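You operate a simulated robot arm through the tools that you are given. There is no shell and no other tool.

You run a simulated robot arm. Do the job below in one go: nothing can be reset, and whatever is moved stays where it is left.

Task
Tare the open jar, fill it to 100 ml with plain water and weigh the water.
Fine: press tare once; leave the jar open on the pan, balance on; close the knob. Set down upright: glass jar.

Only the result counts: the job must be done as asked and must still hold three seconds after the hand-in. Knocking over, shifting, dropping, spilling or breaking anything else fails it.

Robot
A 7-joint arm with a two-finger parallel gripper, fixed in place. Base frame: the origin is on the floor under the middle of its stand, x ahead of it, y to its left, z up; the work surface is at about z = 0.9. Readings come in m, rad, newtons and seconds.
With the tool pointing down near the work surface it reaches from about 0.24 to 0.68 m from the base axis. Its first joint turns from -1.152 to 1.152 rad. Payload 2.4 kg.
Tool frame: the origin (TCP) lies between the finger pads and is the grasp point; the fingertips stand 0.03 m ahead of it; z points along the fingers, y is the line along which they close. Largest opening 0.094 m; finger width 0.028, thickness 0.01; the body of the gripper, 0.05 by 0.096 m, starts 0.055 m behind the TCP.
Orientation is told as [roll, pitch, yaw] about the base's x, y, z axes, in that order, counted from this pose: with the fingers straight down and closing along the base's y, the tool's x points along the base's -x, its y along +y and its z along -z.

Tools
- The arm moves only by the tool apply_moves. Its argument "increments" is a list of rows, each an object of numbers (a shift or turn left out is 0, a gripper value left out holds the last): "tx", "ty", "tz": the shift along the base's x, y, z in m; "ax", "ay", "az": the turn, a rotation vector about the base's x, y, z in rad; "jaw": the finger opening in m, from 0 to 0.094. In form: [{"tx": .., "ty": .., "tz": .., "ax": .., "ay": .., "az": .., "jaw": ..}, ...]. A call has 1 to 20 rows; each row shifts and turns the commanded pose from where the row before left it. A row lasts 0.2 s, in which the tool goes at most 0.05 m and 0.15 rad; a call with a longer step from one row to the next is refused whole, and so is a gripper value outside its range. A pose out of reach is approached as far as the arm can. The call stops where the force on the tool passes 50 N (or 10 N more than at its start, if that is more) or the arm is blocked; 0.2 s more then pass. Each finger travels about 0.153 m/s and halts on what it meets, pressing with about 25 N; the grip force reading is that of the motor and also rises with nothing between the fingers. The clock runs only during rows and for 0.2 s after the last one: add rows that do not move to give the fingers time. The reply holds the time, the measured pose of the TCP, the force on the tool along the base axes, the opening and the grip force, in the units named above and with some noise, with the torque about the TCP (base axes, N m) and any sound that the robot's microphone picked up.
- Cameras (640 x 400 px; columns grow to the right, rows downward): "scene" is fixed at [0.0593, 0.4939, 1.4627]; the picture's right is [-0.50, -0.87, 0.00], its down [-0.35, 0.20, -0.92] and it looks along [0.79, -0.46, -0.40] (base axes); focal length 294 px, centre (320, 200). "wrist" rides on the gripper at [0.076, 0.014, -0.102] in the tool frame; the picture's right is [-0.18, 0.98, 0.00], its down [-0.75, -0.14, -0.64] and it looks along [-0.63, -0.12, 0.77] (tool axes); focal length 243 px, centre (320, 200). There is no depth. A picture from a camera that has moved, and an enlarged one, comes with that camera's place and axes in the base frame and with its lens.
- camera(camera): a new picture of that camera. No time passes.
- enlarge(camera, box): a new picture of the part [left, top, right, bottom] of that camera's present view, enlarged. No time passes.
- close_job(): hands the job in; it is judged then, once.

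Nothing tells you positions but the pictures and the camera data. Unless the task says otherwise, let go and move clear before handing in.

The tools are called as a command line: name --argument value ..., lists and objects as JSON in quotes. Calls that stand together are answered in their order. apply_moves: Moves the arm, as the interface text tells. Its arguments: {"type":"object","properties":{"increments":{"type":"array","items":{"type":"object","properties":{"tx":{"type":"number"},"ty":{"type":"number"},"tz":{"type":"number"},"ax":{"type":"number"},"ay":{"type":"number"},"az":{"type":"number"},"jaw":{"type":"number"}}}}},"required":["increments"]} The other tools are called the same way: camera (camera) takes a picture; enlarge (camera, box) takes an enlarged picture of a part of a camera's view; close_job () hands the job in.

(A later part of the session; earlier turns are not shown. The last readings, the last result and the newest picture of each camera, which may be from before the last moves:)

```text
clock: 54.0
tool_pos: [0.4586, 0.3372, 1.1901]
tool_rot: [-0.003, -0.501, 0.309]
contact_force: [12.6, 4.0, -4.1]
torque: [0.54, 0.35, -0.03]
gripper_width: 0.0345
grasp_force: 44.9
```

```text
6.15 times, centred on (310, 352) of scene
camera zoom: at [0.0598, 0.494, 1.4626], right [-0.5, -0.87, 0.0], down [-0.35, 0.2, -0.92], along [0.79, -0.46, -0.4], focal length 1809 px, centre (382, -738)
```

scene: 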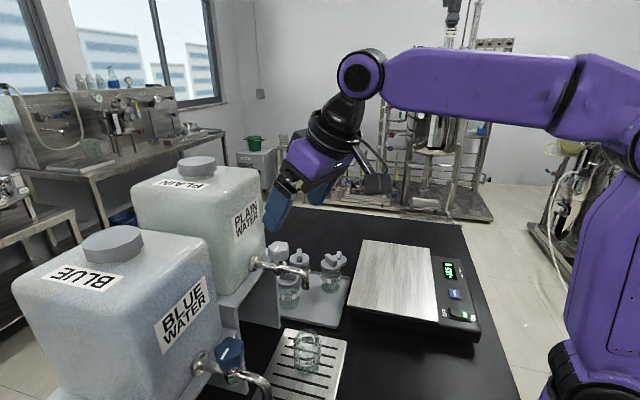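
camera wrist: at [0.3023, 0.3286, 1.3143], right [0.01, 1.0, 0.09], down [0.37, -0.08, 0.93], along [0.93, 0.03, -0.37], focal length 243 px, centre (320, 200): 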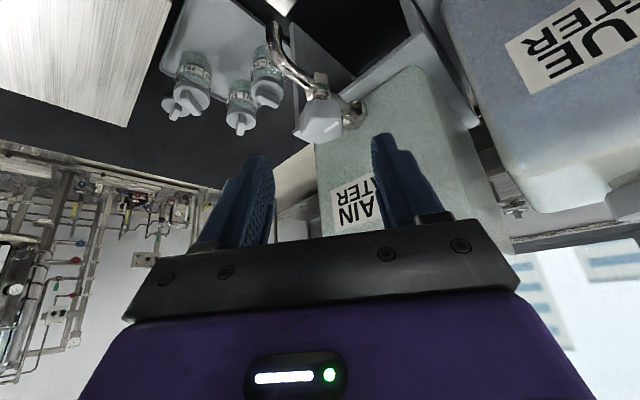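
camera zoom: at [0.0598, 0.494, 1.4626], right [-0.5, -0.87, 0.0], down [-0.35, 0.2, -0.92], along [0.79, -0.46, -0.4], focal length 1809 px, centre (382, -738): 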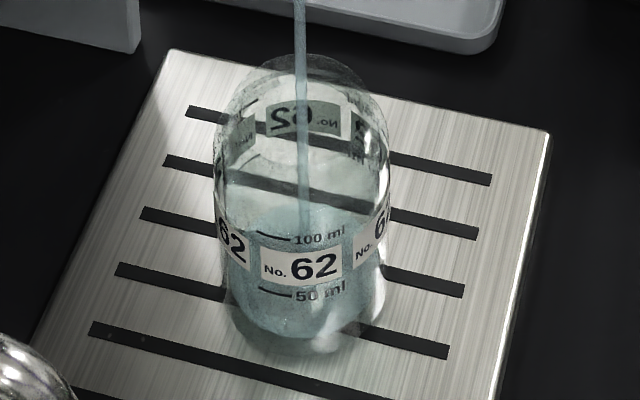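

The level shows about 10 ml after roughly a second; the target is the front edge reaching the 100 ml line. I'll wait in measured steps.

apply_moves --increments '[{}, {}, {}, {}, {}, {}, {}, {}, {}, {}, {}, {}, {}, {}]'

enlarge --camera "scene" --box '[270, 320, 350, 385]'

```text
clock: 57.0
tool_pos: [0.4592, 0.3377, 1.1906]
tool_rot: [-0.002, -0.503, 0.307]
contact_force: [15.8, 3.7, -3.4]
torque: [0.3, -0.29, 0.0]
gripper_width: 0.0343
grasp_force: 44.8
```

```text
6.15 times, centred on (310, 352) of scene
camera zoom: at [0.0599, 0.494, 1.4626], right [-0.5, -0.87, 0.0], down [-0.35, 0.2, -0.92], along [0.79, -0.46, -0.4], focal length 1809 px, centre (382, -738)
```

zoom: 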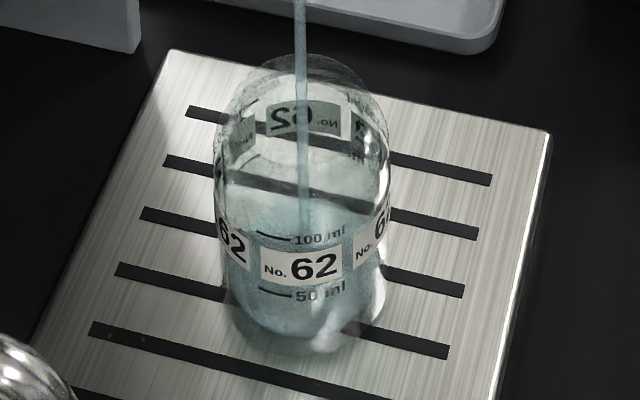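

enlarge --camera "scene" --box '[290, 335, 335, 380]'

```text
8.89 times, centred on (312, 358) of scene
camera zoom: at [0.0599, 0.494, 1.4626], right [-0.5, -0.87, 0.0], down [-0.35, 0.2, -0.92], along [0.79, -0.46, -0.4], focal length 2613 px, centre (387, -1200)
```

zoom: 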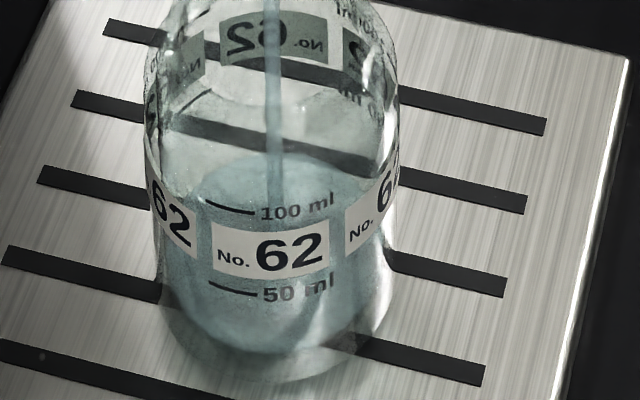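

apply_moves --increments '[{}, {}, {}, {}, {}, {}, {}, {}, {}, {}, {}, {}, {}, {}, {}, {}, {}, {}, {}]'

enlarge --camera "scene" --box '[290, 335, 335, 380]'

enlarge --camera "scene" --box '[250, 260, 350, 385]'

```text
clock: 61.0
tool_pos: [0.4599, 0.3386, 1.191]
tool_rot: [-0.004, -0.502, 0.306]
contact_force: [16.7, 3.2, -0.9]
torque: [0.35, 0.04, -0.04]
gripper_width: 0.0347
grasp_force: 45.4
```

```text
8.89 times, centred on (312, 358) of scene
camera zoom: at [0.0599, 0.494, 1.4626], right [-0.5, -0.87, 0.0], down [-0.35, 0.2, -0.92], along [0.79, -0.46, -0.4], focal length 2613 px, centre (387, -1200)
```

zoom: 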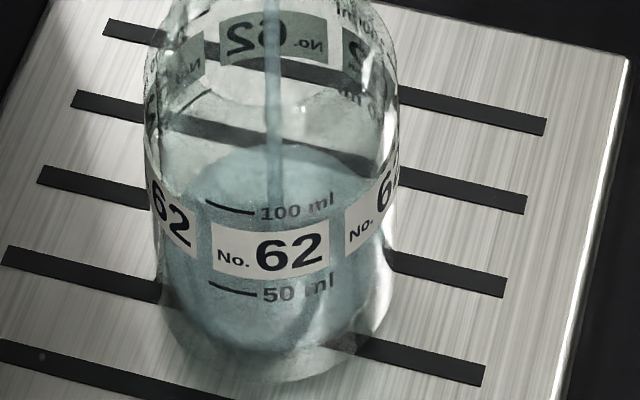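

```text
3.20 times, centred on (300, 322) of scene
camera zoom: at [0.0599, 0.494, 1.4626], right [-0.5, -0.87, 0.0], down [-0.35, 0.2, -0.92], along [0.79, -0.46, -0.4], focal length 941 px, centre (384, -192)
```

zoom: 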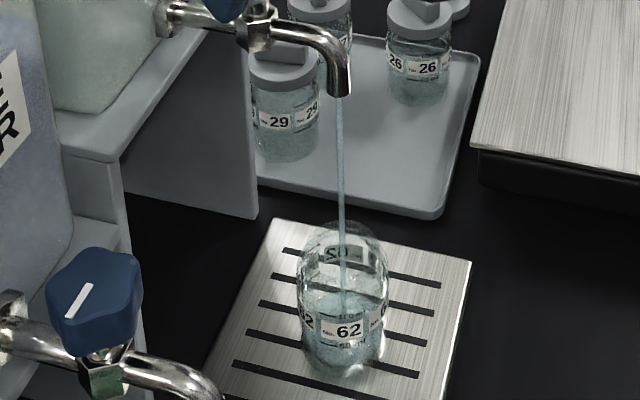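

The flow is about 1 ml/s at this opening. I'll open a bit more to speed up, easing the sideways force, then measure the rate.

apply_moves --increments '[{"az": 0.06, "tx": 0.0006, "ty": -0.0003}, {"az": 0.06, "tx": 0.0006, "ty": -0.0003}, {"az": 0.06, "tx": 0.0004, "ty": -0.0004}]'

enlarge --camera "scene" --box '[290, 335, 335, 380]'

enlarge --camera "scene" --box '[250, 260, 350, 385]'

```text
clock: 61.8
tool_pos: [0.4606, 0.3363, 1.1915]
tool_rot: [-0.001, -0.5, 0.489]
contact_force: [5.3, -4.8, 1.0]
torque: [0.31, 0.19, -0.13]
gripper_width: 0.0347
grasp_force: 45.0
```

```text
8.89 times, centred on (312, 358) of scene
camera zoom: at [0.0594, 0.4937, 1.4628], right [-0.5, -0.87, 0.0], down [-0.35, 0.2, -0.92], along [0.79, -0.46, -0.4], focal length 2613 px, centre (387, -1200)
```

zoom: 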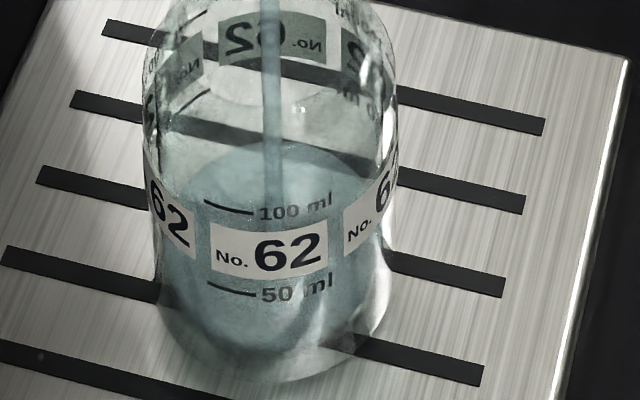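

```text
3.20 times, centred on (300, 322) of scene
camera zoom: at [0.0594, 0.4937, 1.4628], right [-0.5, -0.87, 0.0], down [-0.35, 0.2, -0.92], along [0.79, -0.46, -0.4], focal length 941 px, centre (384, -192)
```

zoom: 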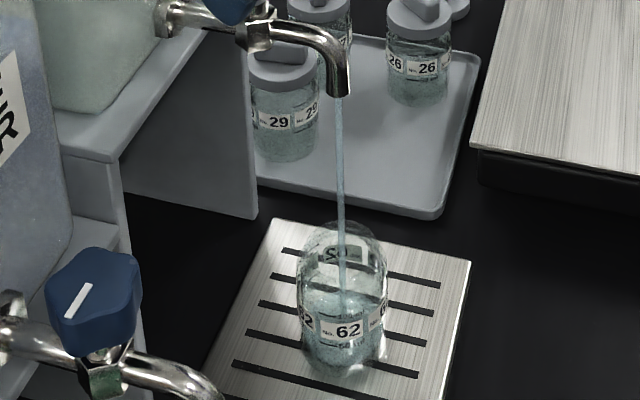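

apply_moves --increments '[{}, {}, {}, {}, {}, {}, {}, {}, {}]'

enlarge --camera "scene" --box '[290, 335, 335, 380]'

```text
clock: 63.8
tool_pos: [0.4601, 0.3375, 1.1903]
tool_rot: [-0.003, -0.502, 0.486]
contact_force: [-3.0, -9.0, 5.3]
torque: [-0.31, 1.11, -0.04]
gripper_width: 0.0343
grasp_force: 45.3
```

```text
8.89 times, centred on (312, 358) of scene
camera zoom: at [0.0591, 0.4934, 1.4629], right [-0.5, -0.87, 0.0], down [-0.35, 0.2, -0.92], along [0.79, -0.46, -0.4], focal length 2613 px, centre (387, -1200)
```

zoom: 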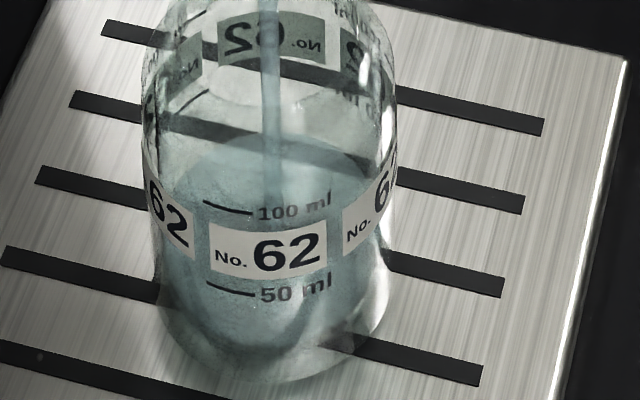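

The rate is now roughly 3–4 ml/s. I'll keep this opening and wait in blocks.

apply_moves --increments '[{}, {}, {}, {}, {}, {}, {}, {}, {}, {}, {}, {}, {}, {}, {}, {}, {}, {}, {}, {}]'

enlarge --camera "scene" --box '[290, 335, 335, 380]'

```text
clock: 68.0
tool_pos: [0.4596, 0.3383, 1.1908]
tool_rot: [-0.002, -0.501, 0.488]
contact_force: [-6.7, -13.3, -3.3]
torque: [0.25, 0.11, -0.07]
gripper_width: 0.0344
grasp_force: 44.9
```

```text
8.89 times, centred on (312, 358) of scene
camera zoom: at [0.0591, 0.4934, 1.4629], right [-0.5, -0.87, 0.0], down [-0.35, 0.2, -0.92], along [0.79, -0.46, -0.4], focal length 2613 px, centre (387, -1200)
```

zoom: 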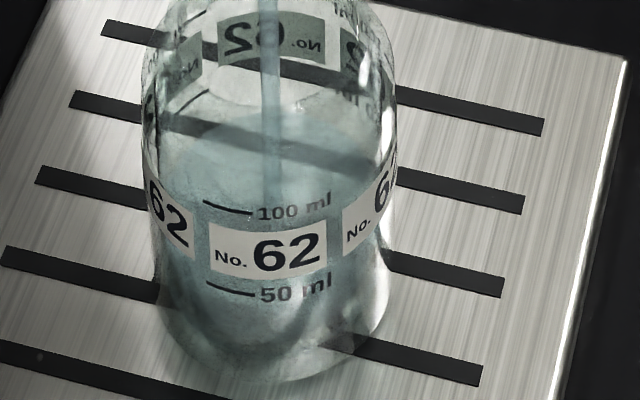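

apply_moves --increments '[{}, {}, {}, {}, {}, {}, {}, {}, {}, {}, {}, {}, {}, {}, {}, {}, {}, {}, {}, {}]'

enlarge --camera "scene" --box '[290, 335, 335, 380]'

```text
clock: 72.2
tool_pos: [0.4596, 0.3359, 1.1908]
tool_rot: [0.0, -0.5, 0.489]
contact_force: [-6.2, -12.0, -3.8]
torque: [0.23, 0.2, -0.11]
gripper_width: 0.0344
grasp_force: 45.5
```

```text
8.89 times, centred on (312, 358) of scene
camera zoom: at [0.0591, 0.4935, 1.4629], right [-0.5, -0.87, 0.0], down [-0.35, 0.2, -0.92], along [0.79, -0.46, -0.4], focal length 2613 px, centre (387, -1200)
```

zoom: 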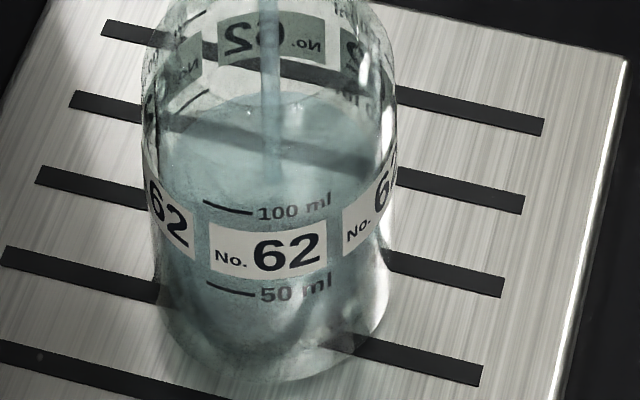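

apply_moves --increments '[{}, {}, {}, {}, {}, {}, {}, {}, {}, {}, {}, {}, {}, {}, {}, {}, {}, {}, {}, {}]'

enlarge --camera "scene" --box '[290, 325, 335, 370]'

```text
clock: 76.4
tool_pos: [0.4592, 0.3364, 1.19]
tool_rot: [-0.001, -0.501, 0.487]
contact_force: [-6.2, -11.9, -4.3]
torque: [0.18, 0.29, -0.08]
gripper_width: 0.0344
grasp_force: 45.3
```

```text
8.89 times, centred on (312, 348) of scene
camera zoom: at [0.0591, 0.4935, 1.4629], right [-0.5, -0.87, 0.0], down [-0.35, 0.2, -0.92], along [0.79, -0.46, -0.4], focal length 2613 px, centre (387, -1111)
```

zoom: 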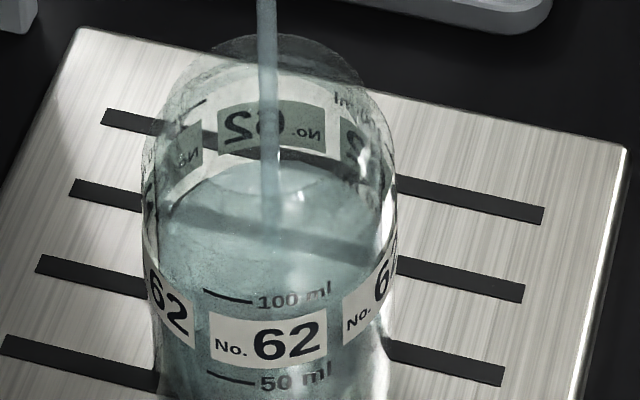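

The level is about 52 ml, with the surface's back edge just under the rear label. The rate is about 2.6 ml/s, so I'll continue.

apply_moves --increments '[{}, {}, {}, {}, {}, {}, {}, {}, {}, {}, {}, {}, {}, {}, {}, {}, {}, {}, {}, {}]'

enlarge --camera "scene" --box '[290, 325, 335, 370]'

```text
clock: 80.6
tool_pos: [0.46, 0.3365, 1.1902]
tool_rot: [-0.002, -0.5, 0.486]
contact_force: [-6.1, -12.4, -2.6]
torque: [0.19, 0.28, -0.1]
gripper_width: 0.0344
grasp_force: 45.4
```

```text
8.89 times, centred on (312, 348) of scene
camera zoom: at [0.0591, 0.4935, 1.4629], right [-0.5, -0.87, 0.0], down [-0.35, 0.2, -0.92], along [0.79, -0.46, -0.4], focal length 2613 px, centre (387, -1111)
```

zoom: 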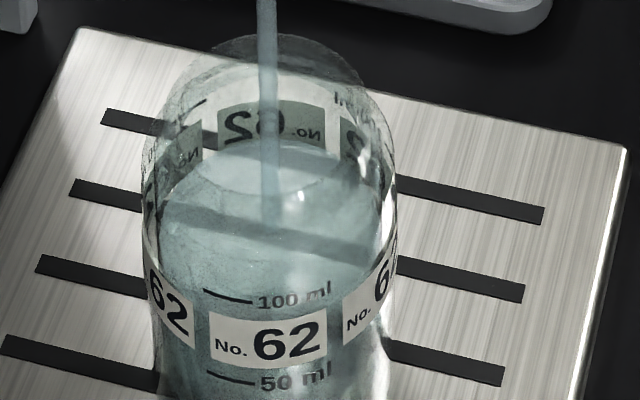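

apply_moves --increments '[{}, {}, {}, {}, {}, {}, {}, {}, {}, {}, {}, {}, {}, {}, {}, {}, {}, {}, {}, {}]'

enlarge --camera "scene" --box '[290, 325, 335, 370]'

```text
clock: 84.8
tool_pos: [0.4594, 0.3365, 1.1903]
tool_rot: [-0.002, -0.501, 0.486]
contact_force: [-5.8, -11.9, -4.0]
torque: [0.18, 0.29, -0.08]
gripper_width: 0.0342
grasp_force: 45.2
```

```text
8.89 times, centred on (312, 348) of scene
camera zoom: at [0.0591, 0.4935, 1.4629], right [-0.5, -0.87, 0.0], down [-0.35, 0.2, -0.92], along [0.79, -0.46, -0.4], focal length 2613 px, centre (387, -1111)
```

zoom: 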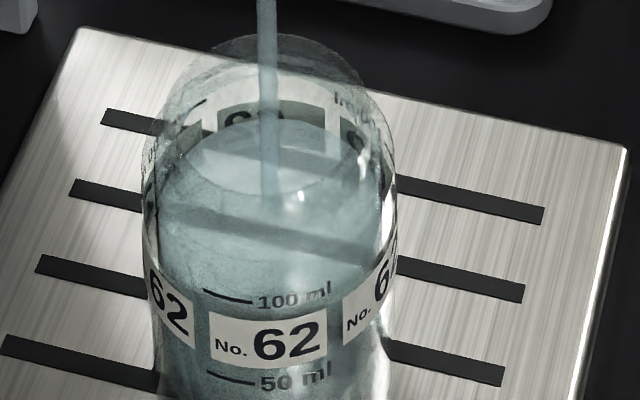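

About 80 ml now (back edge mid-way up the rear label) at about 3.2 ml/s. I'll wait a further 3 s.

apply_moves --increments '[{}, {}, {}, {}, {}, {}, {}, {}, {}, {}, {}, {}, {}, {}]'

enlarge --camera "scene" --box '[290, 325, 335, 370]'

enlarge --camera "scene" --box '[297, 328, 327, 358]'

```text
clock: 87.8
tool_pos: [0.4598, 0.3367, 1.1906]
tool_rot: [-0.001, -0.502, 0.487]
contact_force: [-5.8, -12.3, -4.0]
torque: [0.17, 0.27, -0.06]
gripper_width: 0.0343
grasp_force: 44.8
```

```text
8.89 times, centred on (312, 348) of scene
camera zoom: at [0.0591, 0.4935, 1.4629], right [-0.5, -0.87, 0.0], down [-0.35, 0.2, -0.92], along [0.79, -0.46, -0.4], focal length 2613 px, centre (387, -1111)
```

zoom: 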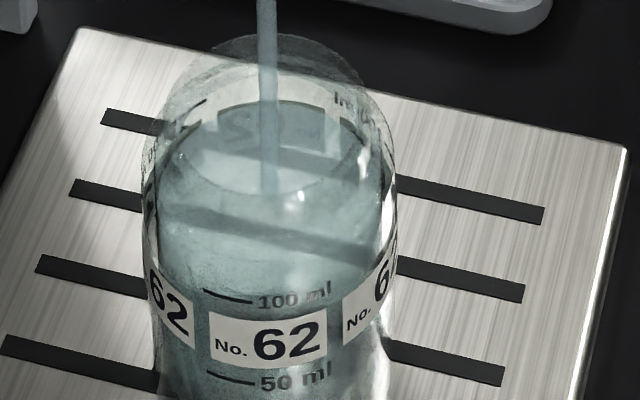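

```text
13.33 times, centred on (312, 343) of scene
camera zoom: at [0.0591, 0.4935, 1.4629], right [-0.5, -0.87, 0.0], down [-0.35, 0.2, -0.92], along [0.79, -0.46, -0.4], focal length 3920 px, centre (427, -1707)
```

zoom: 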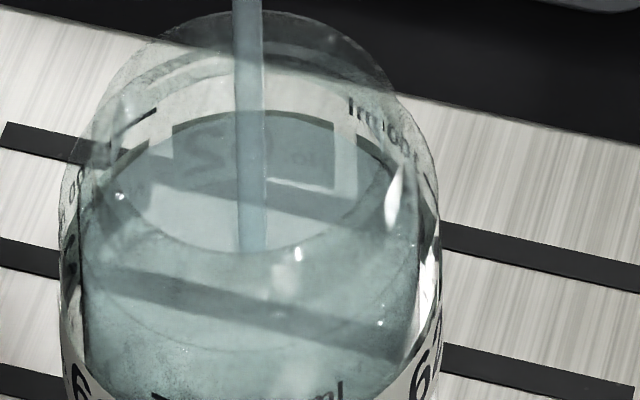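

About 90–91 ml now: the surface is at the rear label's top edge, just under the 100 ml lines. I'll wait a short 1.4 s.

apply_moves --increments '[{}, {}, {}, {}, {}, {}]'

enlarge --camera "scene" --box '[297, 328, 327, 358]'

enlarge --camera "scene" --box '[290, 325, 335, 370]'

```text
clock: 89.2
tool_pos: [0.4602, 0.3362, 1.1903]
tool_rot: [-0.002, -0.5, 0.487]
contact_force: [-5.4, -12.9, -4.2]
torque: [0.13, 0.29, -0.1]
gripper_width: 0.0341
grasp_force: 44.7
```

```text
13.33 times, centred on (312, 343) of scene
camera zoom: at [0.0591, 0.4935, 1.4629], right [-0.5, -0.87, 0.0], down [-0.35, 0.2, -0.92], along [0.79, -0.46, -0.4], focal length 3920 px, centre (427, -1707)
```

zoom: 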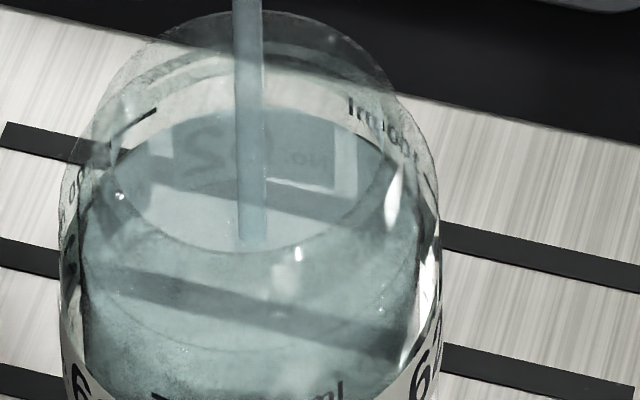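

```text
8.89 times, centred on (312, 348) of scene
camera zoom: at [0.0591, 0.4935, 1.4629], right [-0.5, -0.87, 0.0], down [-0.35, 0.2, -0.92], along [0.79, -0.46, -0.4], focal length 2613 px, centre (387, -1111)
```

zoom: 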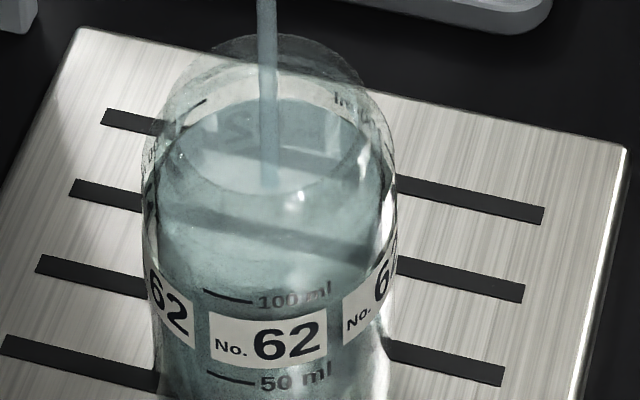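

By careful geometry the surface is now at about 98 ml, so I'll close the knob by reversing the turn.

apply_moves --increments '[{"az": -0.11, "tx": -0.0006, "ty": 0.0006}, {"az": -0.11, "tx": -0.0006, "ty": 0.0009}, {"az": -0.11, "tx": -0.0004, "ty": 0.001}]'

enlarge --camera "scene" --box '[250, 260, 350, 385]'

enlarge --camera "scene" --box '[290, 325, 335, 370]'

enlarge --camera "wrist" --box '[220, 90, 420, 250]'

```text
clock: 90.0
tool_pos: [0.4589, 0.3399, 1.1909]
tool_rot: [-0.003, -0.502, 0.154]
contact_force: [3.5, -6.9, -2.5]
torque: [-0.02, 1.1, 0.28]
gripper_width: 0.0342
grasp_force: 45.0
```

```text
3.20 times, centred on (300, 322) of scene
camera zoom: at [0.0595, 0.4937, 1.4628], right [-0.5, -0.87, 0.0], down [-0.35, 0.2, -0.92], along [0.79, -0.46, -0.4], focal length 941 px, centre (384, -192)
```

zoom: 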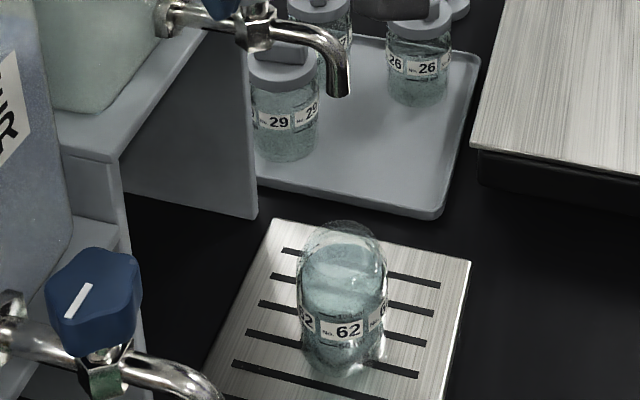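

```text
8.89 times, centred on (312, 348) of scene
camera zoom: at [0.0595, 0.4937, 1.4628], right [-0.5, -0.87, 0.0], down [-0.35, 0.2, -0.92], along [0.79, -0.46, -0.4], focal length 2613 px, centre (387, -1111)
```

zoom: 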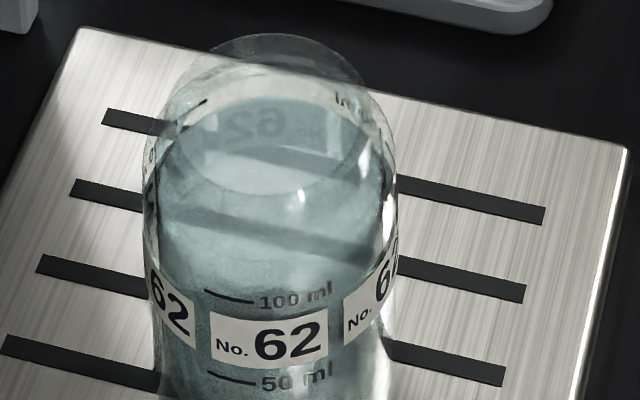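

```text
2.50 times, centred on (320, 170) of wrist
camera zoom: at [0.342, 0.3356, 1.2443], right [0.01, 1.0, 0.09], down [0.37, -0.08, 0.93], along [0.93, 0.03, -0.37], focal length 606 px, centre (320, 275)
```

zoom: 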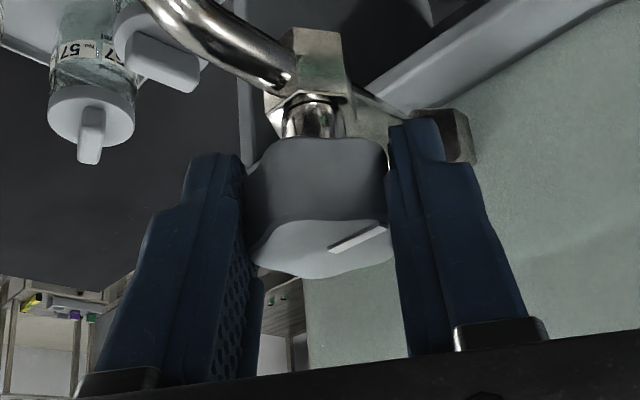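

The stream has stopped, the pointer is back at closed, and the level is close to 99–100 ml. I'll open the fingers, wait a moment for any drips, and check.

apply_moves --increments '[{"jaw": 0.045}, {"jaw": 0.062}, {}, {}, {}]'

enlarge --camera "wrist" --box '[220, 90, 420, 250]'

enlarge --camera "scene" --box '[290, 325, 335, 370]'

enlarge --camera "scene" --box '[250, 260, 350, 385]'

```text
clock: 91.2
tool_pos: [0.4574, 0.339, 1.1917]
tool_rot: [-0.002, -0.501, 0.16]
contact_force: [-0.7, -0.4, -0.8]
torque: [-0.01, 0.0, -0.01]
gripper_width: 0.0621
grasp_force: 0.0
```

```text
2.50 times, centred on (320, 170) of wrist
camera zoom: at [0.3415, 0.3356, 1.2442], right [0.01, 1.0, 0.09], down [0.37, -0.08, 0.93], along [0.93, 0.03, -0.37], focal length 606 px, centre (320, 275)
```

zoom: 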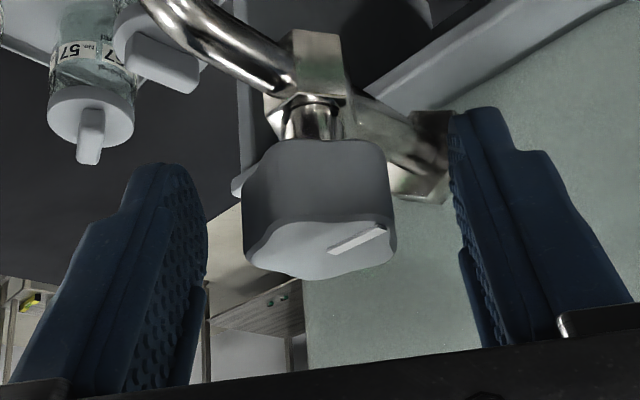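

```text
8.89 times, centred on (312, 348) of scene
camera zoom: at [0.0593, 0.4939, 1.4627], right [-0.5, -0.87, 0.0], down [-0.35, 0.2, -0.92], along [0.79, -0.46, -0.4], focal length 2613 px, centre (387, -1111)
```

zoom: 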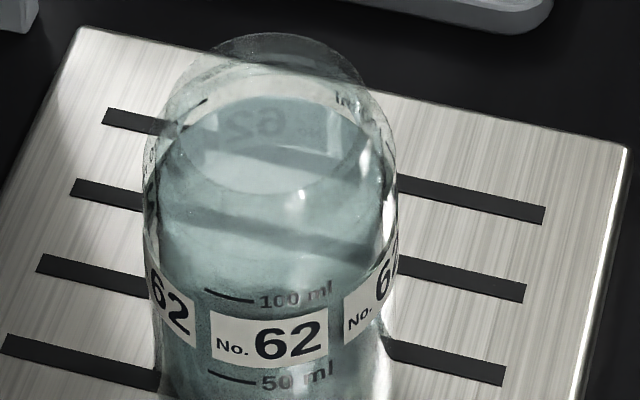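

```text
3.20 times, centred on (300, 322) of scene
camera zoom: at [0.0593, 0.4939, 1.4627], right [-0.5, -0.87, 0.0], down [-0.35, 0.2, -0.92], along [0.79, -0.46, -0.4], focal length 941 px, centre (384, -192)
```

zoom: 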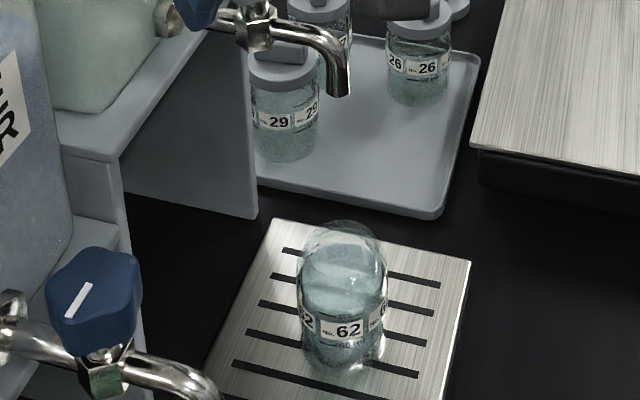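

The knob is closed and nothing drips. I'll retreat from the knob along the tool axis, then set the tool up for the side grasp of the jar.

apply_moves --increments '[{"tx": -0.0095, "ty": -0.0015, "tz": 0.0176}, {"tx": -0.019, "ty": -0.003, "tz": 0.0351}, {"tx": -0.019, "ty": -0.003, "tz": 0.0351}, {"tx": -0.03, "ty": -0.03, "tz": 0.01}, {"tx": -0.02, "ty": -0.035, "jaw": 0.094}, {"az": 0.12}, {"az": 0.12}, {"az": 0.12}, {"az": 0.13}, {"ax": 0.0605, "ay": -0.0795}, {"ax": 0.0605, "ay": -0.0795}, {}]'

camera --camera "wrist"

camera --camera "scene"

```text
clock: 93.8
tool_pos: [0.3602, 0.2666, 1.2881]
tool_rot: [-0.001, -0.703, 0.65]
contact_force: [0.2, 0.3, -0.1]
torque: [-0.03, 0.0, -0.02]
gripper_width: 0.094
grasp_force: 0.0
```

```text
taken
camera wrist: at [0.2529, 0.2034, 1.318], right [-0.48, 0.87, 0.12], down [0.21, -0.01, 0.98], along [0.85, 0.5, -0.18], focal length 243 px, centre (320, 200)
```

wrist: 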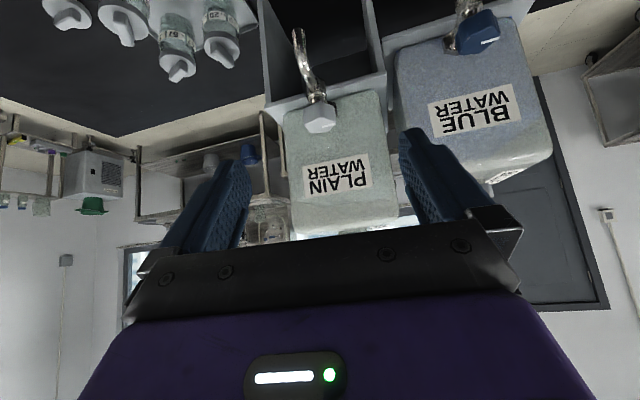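

```text
taken
```

scene: 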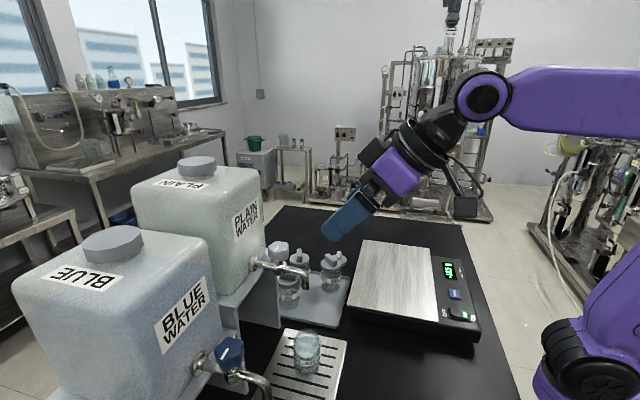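

apply_moves --increments '[{"tx": 0.003, "ty": -0.004, "tz": -0.04}, {"tx": 0.002, "ty": -0.003, "tz": -0.045}, {"tx": 0.001, "ty": 0.0, "tz": -0.045}, {"tx": 0.0, "tz": -0.04}, {"tx": 0.003, "ty": 0.001, "tz": -0.04}, {"tx": 0.0032, "ty": 0.0008, "tz": -0.0369}, {}]'

camera --camera "wrist"

enlarge --camera "scene" --box '[250, 250, 400, 390]'

```text
clock: 95.4
tool_pos: [0.3726, 0.262, 1.0425]
tool_rot: [-0.003, -0.701, 0.649]
contact_force: [-0.7, 0.0, 0.3]
torque: [-0.01, 0.01, -0.01]
gripper_width: 0.0942
grasp_force: 0.1
```

```text
taken
camera wrist: at [0.2644, 0.1983, 1.0716], right [-0.48, 0.87, 0.12], down [0.21, -0.01, 0.98], along [0.85, 0.49, -0.18], focal length 243 px, centre (320, 200)
```

wrist: 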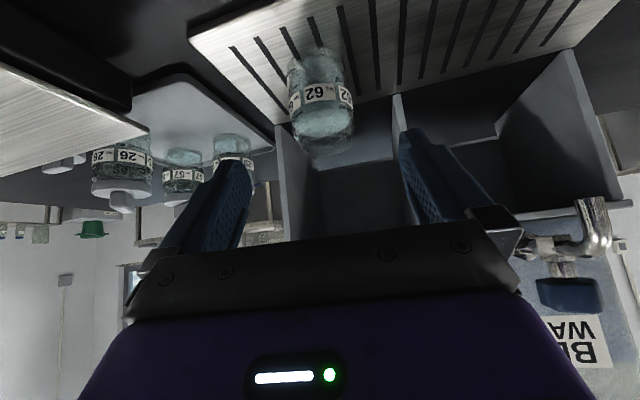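

```text
2.86 times, centred on (325, 320) of scene
camera zoom: at [0.0593, 0.4939, 1.4627], right [-0.5, -0.87, 0.0], down [-0.35, 0.2, -0.92], along [0.79, -0.46, -0.4], focal length 840 px, centre (306, -143)
```

zoom: 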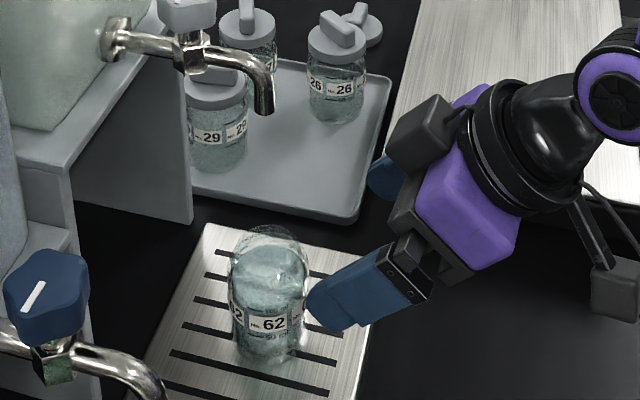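

From here I can see the jar nearly side-on, so I'll check the water level against the mark.

enlarge --camera "wrist" --box '[270, 40, 380, 165]'

```text
3.20 times, centred on (325, 102) of wrist
camera zoom: at [0.2644, 0.1983, 1.0716], right [-0.48, 0.87, 0.12], down [0.21, -0.01, 0.98], along [0.85, 0.49, -0.18], focal length 776 px, centre (304, 512)
```

zoom: 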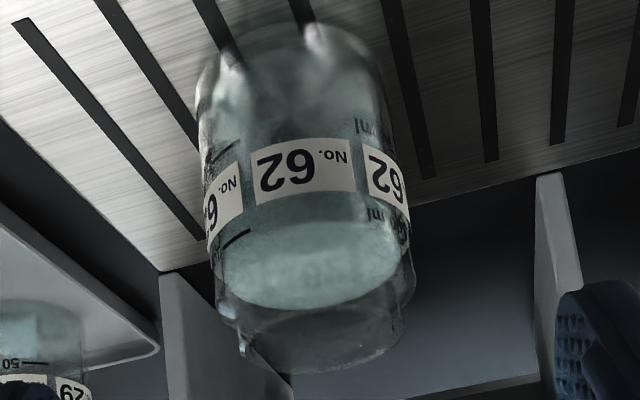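

The level sits at the 100 ml line. Now I advance along the tool axis to straddle the jar again.

apply_moves --increments '[{"tx": 0.017, "ty": 0.0146, "tz": -0.0267}, {"tx": 0.0178, "ty": 0.014, "tz": -0.0267}, {"tx": 0.0179, "ty": 0.014, "tz": -0.0268}, {}]'

camera --camera "wrist"

enlarge --camera "scene" --box '[250, 250, 400, 390]'

```text
clock: 96.4
tool_pos: [0.4262, 0.305, 0.9621]
tool_rot: [0.0, -0.7, 0.648]
contact_force: [0.0, -0.3, 0.8]
torque: [0.0, 0.0, -0.01]
gripper_width: 0.0941
grasp_force: 0.0
```

```text
taken
camera wrist: at [0.3177, 0.2417, 0.9917], right [-0.48, 0.87, 0.12], down [0.21, -0.01, 0.98], along [0.85, 0.49, -0.18], focal length 243 px, centre (320, 200)
```

wrist: 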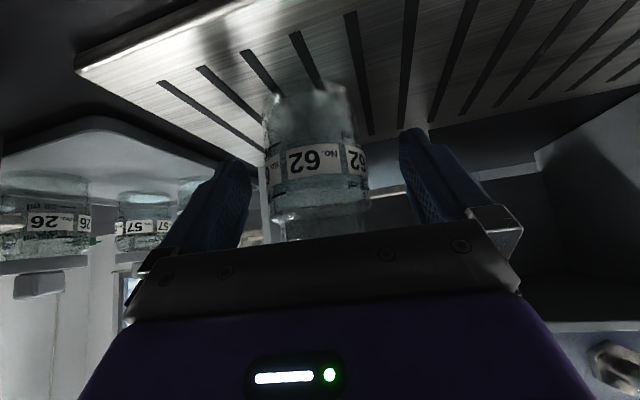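

```text
2.86 times, centred on (325, 320) of scene
camera zoom: at [0.0593, 0.4939, 1.4627], right [-0.5, -0.87, 0.0], down [-0.35, 0.2, -0.92], along [0.79, -0.46, -0.4], focal length 840 px, centre (306, -143)
```

zoom: 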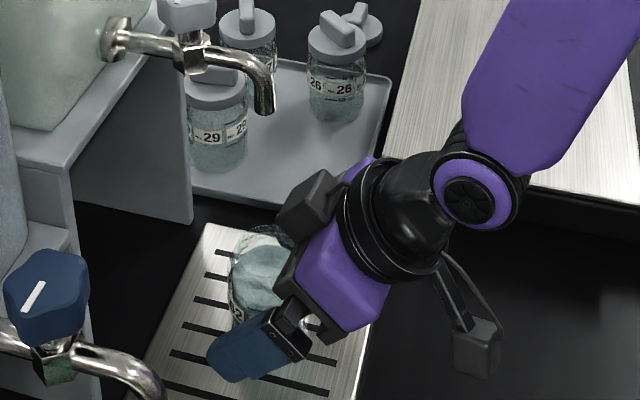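

The jar is centred between the fingers as before. I'll close gently.

apply_moves --increments '[{"jaw": 0.075}, {"jaw": 0.066}, {"jaw": 0.061}, {"jaw": 0.056}, {"jaw": 0.05}, {"jaw": 0.04}, {}]'

camera --camera "wrist"

```text
clock: 98.0
tool_pos: [0.4247, 0.3045, 0.9629]
tool_rot: [0.0, -0.701, 0.647]
contact_force: [0.5, -1.2, -0.1]
torque: [0.01, -0.04, -0.02]
gripper_width: 0.0597
grasp_force: 25.2
```

```text
taken
camera wrist: at [0.3175, 0.2414, 0.9919], right [-0.48, 0.87, 0.12], down [0.21, -0.01, 0.98], along [0.85, 0.49, -0.18], focal length 243 px, centre (320, 200)
```

wrist: 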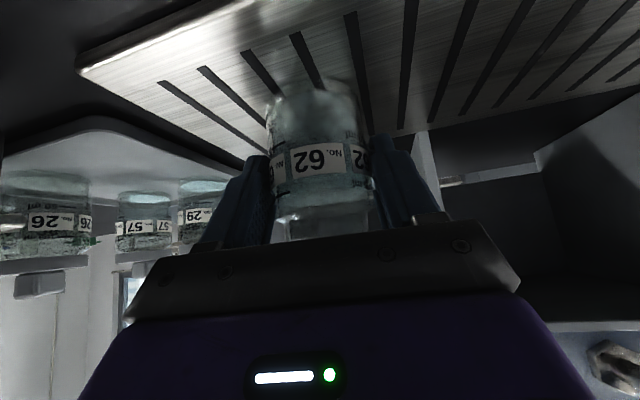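

Held at 0.0597 m. I'll lift 2 cm gently, then slide out from under the spout smoothly.

apply_moves --increments '[{"tz": 0.004}, {"tz": 0.008}, {"tz": 0.008}, {}]'

enlarge --camera "scene" --box '[260, 270, 370, 380]'

camera --camera "wrist"

```text
clock: 99.0
tool_pos: [0.4242, 0.304, 0.9814]
tool_rot: [-0.001, -0.701, 0.646]
contact_force: [-0.4, 0.2, -2.4]
torque: [0.01, 0.02, 0.01]
gripper_width: 0.0597
grasp_force: 24.8
```

```text
3.64 times, centred on (315, 325) of scene
camera zoom: at [0.0593, 0.4939, 1.4627], right [-0.5, -0.87, 0.0], down [-0.35, 0.2, -0.92], along [0.79, -0.46, -0.4], focal length 1069 px, centre (338, -254)
```

zoom: 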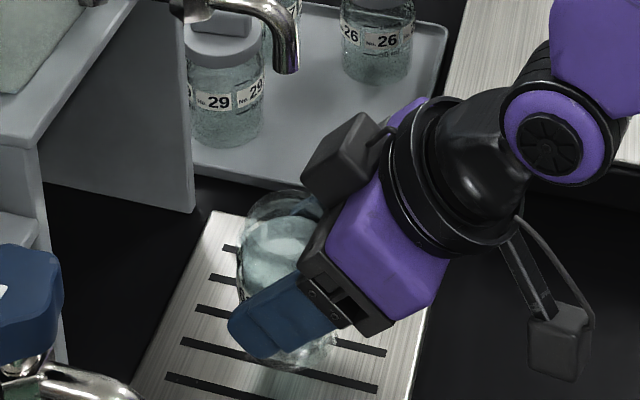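

```text
taken
camera wrist: at [0.3174, 0.2411, 1.0113], right [-0.48, 0.87, 0.12], down [0.21, -0.01, 0.98], along [0.85, 0.49, -0.18], focal length 243 px, centre (320, 200)
```

wrist: 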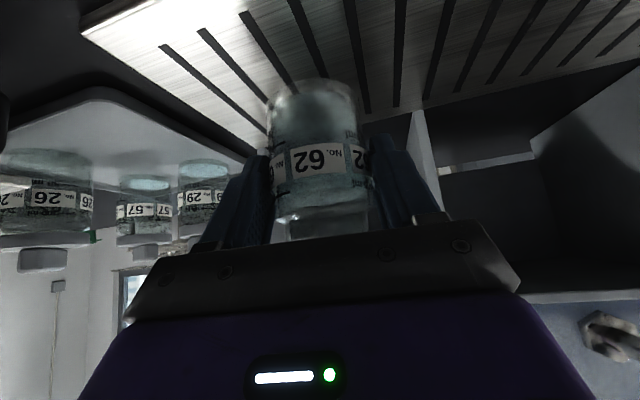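

Lifted securely. I'll now move out from under the tap and raise the jar.

apply_moves --increments '[{"tx": -0.001, "ty": -0.006}, {"tx": -0.002, "ty": -0.013}, {"tx": -0.003, "ty": -0.018}, {"tx": -0.003, "ty": -0.02}, {"tx": -0.003, "ty": -0.02}, {"tx": -0.002, "ty": -0.016}, {"tx": -0.001, "ty": -0.008}, {"tz": 0.008}, {"tz": 0.018}, {"tz": 0.025}, {"tz": 0.025}, {"tz": 0.025}, {"tz": 0.02}, {"tz": 0.01}, {}]'

camera --camera "wrist"

enlarge --camera "scene" --box '[300, 200, 460, 340]'

```text
clock: 102.2
tool_pos: [0.4099, 0.2028, 1.1128]
tool_rot: [-0.002, -0.701, 0.647]
contact_force: [0.1, -0.9, -2.3]
torque: [-0.02, 0.03, 0.05]
gripper_width: 0.0597
grasp_force: 24.8
```

```text
taken
camera wrist: at [0.3026, 0.1401, 1.1427], right [-0.48, 0.87, 0.12], down [0.21, -0.01, 0.98], along [0.85, 0.49, -0.18], focal length 243 px, centre (320, 200)
```

wrist: 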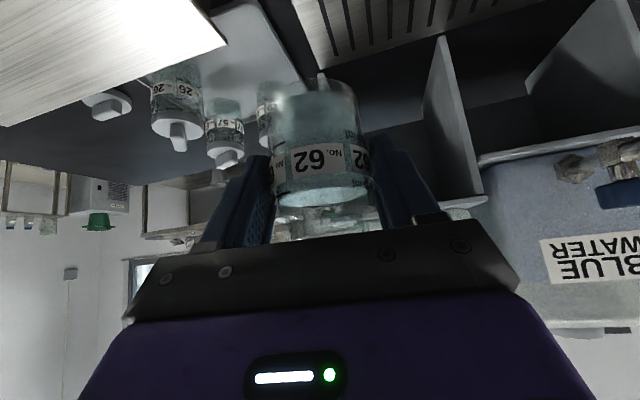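

```text
2.86 times, centred on (380, 270) of scene
camera zoom: at [0.0593, 0.4939, 1.4627], right [-0.5, -0.87, 0.0], down [-0.35, 0.2, -0.92], along [0.79, -0.46, -0.4], focal length 840 px, centre (149, 0)
```

zoom: 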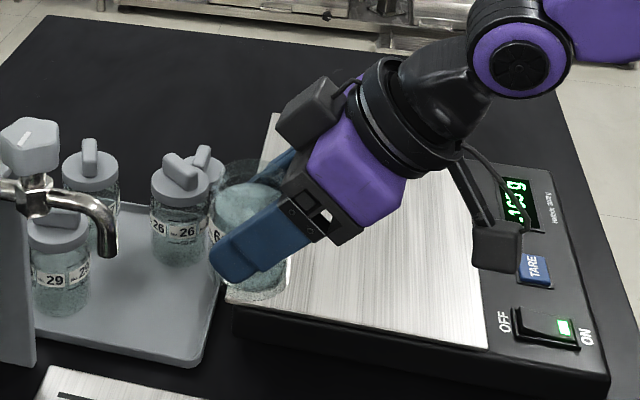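

Carrying the filled jar smoothly over to the pan centre.

apply_moves --increments '[{"tx": 0.004, "ty": -0.008, "az": -0.03}, {"tx": 0.008, "ty": -0.017, "az": -0.06}, {"tx": 0.012, "ty": -0.025, "az": -0.08}, {"tx": 0.013, "ty": -0.027, "az": -0.08}, {"tx": 0.013, "ty": -0.027, "az": -0.08}, {"tx": 0.013, "ty": -0.027, "az": -0.08}, {"tx": 0.013, "ty": -0.027, "az": -0.08}, {"tx": 0.012, "ty": -0.025, "az": -0.08}, {"tx": 0.009, "ty": -0.018, "az": -0.05}, {"tx": 0.005, "ty": -0.01, "az": -0.03}, {}]'

camera --camera "wrist"

enlarge --camera "scene" --box '[340, 180, 500, 330]'

```text
clock: 104.6
tool_pos: [0.5117, -0.007, 1.1131]
tool_rot: [-0.002, -0.699, 0.0]
contact_force: [0.2, -1.0, -1.9]
torque: [-0.01, 0.03, -0.03]
gripper_width: 0.0597
grasp_force: 24.6
```

```text
taken
camera wrist: at [0.3878, 0.0069, 1.1419], right [0.14, 0.98, 0.12], down [0.16, -0.14, 0.98], along [0.98, -0.12, -0.18], focal length 243 px, centre (320, 200)
```

wrist: 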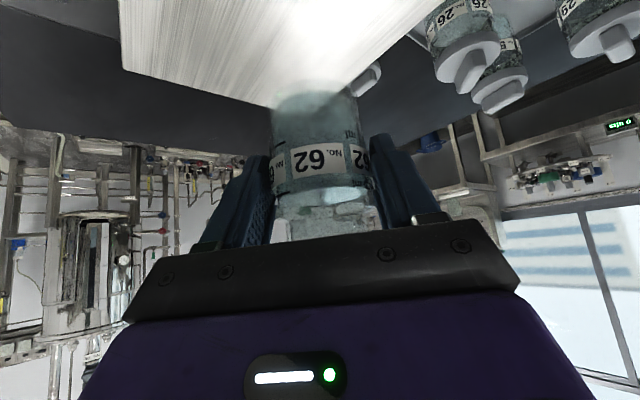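

```text
2.67 times, centred on (420, 255) of scene
camera zoom: at [0.0593, 0.4939, 1.4627], right [-0.5, -0.87, 0.0], down [-0.35, 0.2, -0.92], along [0.79, -0.46, -0.4], focal length 784 px, centre (53, 53)
```

zoom: 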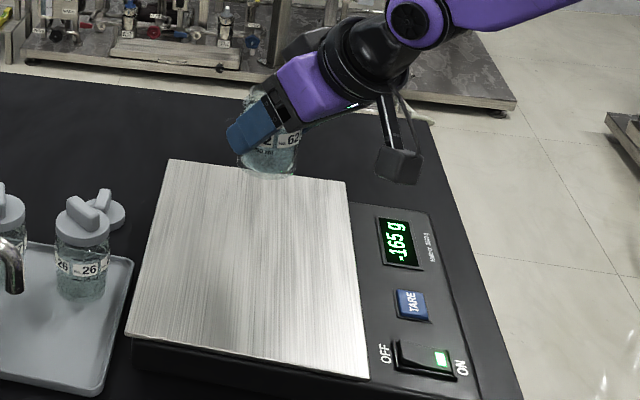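

The display shows −165 g with the pan empty, as expected. I'll lower the jar gently.

apply_moves --increments '[{"tz": -0.01}, {"tz": -0.02}, {"tz": -0.02}, {"tz": -0.015}, {"tz": -0.01}, {"tz": -0.005}, {"tz": -0.003}, {}]'

```text
clock: 106.4
tool_pos: [0.5128, -0.0076, 1.0299]
tool_rot: [-0.003, -0.701, -0.002]
contact_force: [0.0, -1.3, -1.9]
torque: [-0.03, 0.01, -0.01]
gripper_width: 0.0598
grasp_force: 25.1
```

apply_moves --increments '[{"tz": -0.003}, {"tz": -0.002}, {}]'

enlarge --camera "scene" --box '[340, 180, 500, 330]'

```text
clock: 107.2
tool_pos: [0.512, -0.0071, 1.0248]
tool_rot: [-0.002, -0.702, 0.0]
contact_force: [0.3, -0.4, -2.2]
torque: [0.0, 0.01, 0.02]
gripper_width: 0.0594
grasp_force: 24.7
```

```text
2.67 times, centred on (420, 255) of scene
camera zoom: at [0.0593, 0.4939, 1.4627], right [-0.5, -0.87, 0.0], down [-0.35, 0.2, -0.92], along [0.79, -0.46, -0.4], focal length 784 px, centre (53, 53)
```

zoom: 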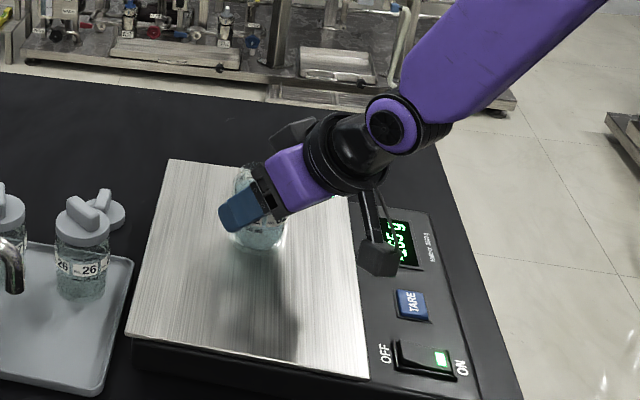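

Still just above the pan. I continue in 2 mm steps.

apply_moves --increments '[{"tz": -0.002}, {}]'

```text
clock: 107.8
tool_pos: [0.513, -0.008, 1.0226]
tool_rot: [-0.002, -0.702, -0.003]
contact_force: [-0.2, -0.2, -3.2]
torque: [0.02, 0.05, -0.01]
gripper_width: 0.0595
grasp_force: 25.5
```

apply_moves --increments '[{"tz": -0.0015}, {}]'

```text
clock: 108.4
tool_pos: [0.5124, -0.008, 1.0207]
tool_rot: [-0.002, -0.702, -0.003]
contact_force: [0.7, 0.6, -2.6]
torque: [-0.03, 0.02, 0.02]
gripper_width: 0.0595
grasp_force: 24.8
```

apply_moves --increments '[{"tz": -0.0015}, {}]'

```text
clock: 109.0
tool_pos: [0.513, -0.007, 1.0207]
tool_rot: [-0.001, -0.702, -0.002]
contact_force: [-0.5, 0.6, -3.4]
torque: [0.04, 0.03, 0.01]
gripper_width: 0.0596
grasp_force: 25.0
```

apply_moves --increments '[{"tz": -0.0015}, {}]'

enlarge --camera "scene" --box '[380, 210, 460, 300]'

camera --camera "wrist"

```text
clock: 109.6
tool_pos: [0.5128, -0.0074, 1.0193]
tool_rot: [-0.002, -0.704, -0.001]
contact_force: [-3.1, -0.3, 8.9]
torque: [-0.03, 0.28, -0.02]
gripper_width: 0.0594
grasp_force: 25.0
```

```text
4.44 times, centred on (420, 255) of scene
camera zoom: at [0.0591, 0.4939, 1.4627], right [-0.5, -0.87, 0.0], down [-0.35, 0.2, -0.92], along [0.79, -0.46, -0.4], focal length 1307 px, centre (-124, -44)
```

zoom: 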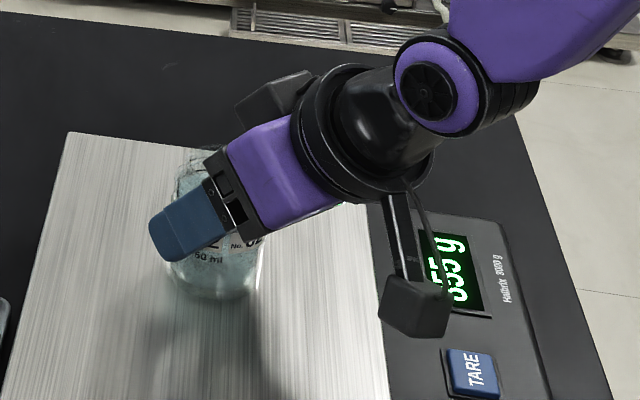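

```text
taken
camera wrist: at [0.3886, 0.0068, 1.0482], right [0.14, 0.98, 0.12], down [0.16, -0.14, 0.98], along [0.98, -0.12, -0.18], focal length 243 px, centre (320, 200)
```

wrist: 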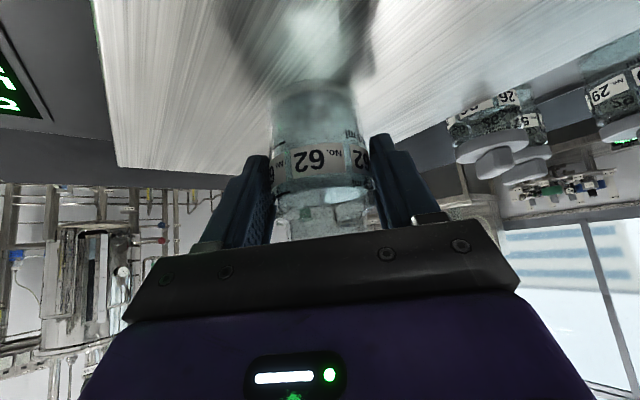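

The jar rests on the pan. I'll ease off and open the fingers slowly.

apply_moves --increments '[{"tz": 0.0007, "jaw": 0.0596}, {"jaw": 0.062}, {"jaw": 0.066}, {"jaw": 0.074}, {"jaw": 0.084}, {"jaw": 0.094}, {}]'

enlarge --camera "scene" --box '[380, 210, 480, 300]'

camera --camera "wrist"

```text
clock: 111.2
tool_pos: [0.5131, -0.0089, 1.0185]
tool_rot: [-0.003, -0.701, -0.002]
contact_force: [0.9, 0.0, -0.8]
torque: [0.0, 0.01, 0.01]
gripper_width: 0.0942
grasp_force: 0.0
```

```text
4.44 times, centred on (430, 255) of scene
camera zoom: at [0.0593, 0.4939, 1.4627], right [-0.5, -0.87, 0.0], down [-0.35, 0.2, -0.92], along [0.79, -0.46, -0.4], focal length 1307 px, centre (-169, -44)
```

zoom: 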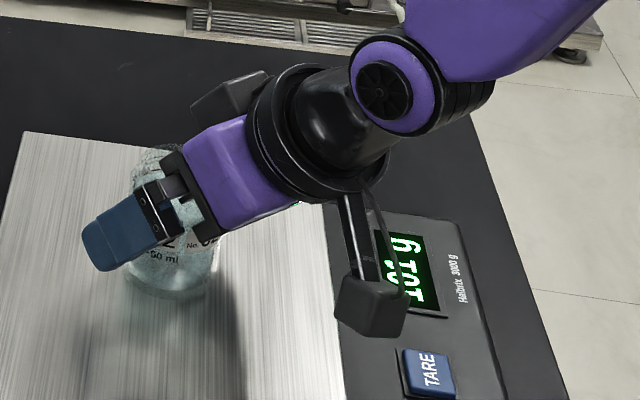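

```text
taken
camera wrist: at [0.3884, 0.0069, 1.0485], right [0.14, 0.98, 0.12], down [0.16, -0.14, 0.98], along [0.98, -0.12, -0.18], focal length 243 px, centre (320, 200)
```

wrist: 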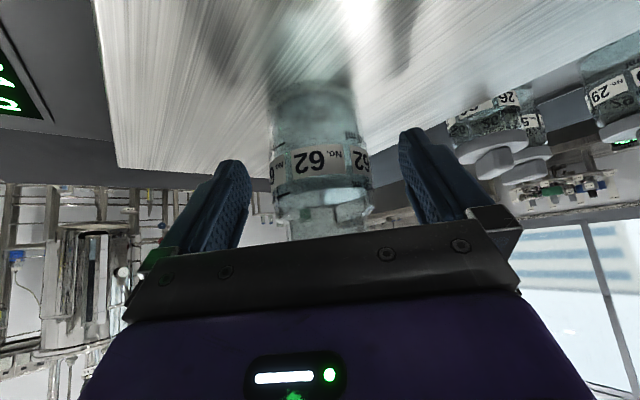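

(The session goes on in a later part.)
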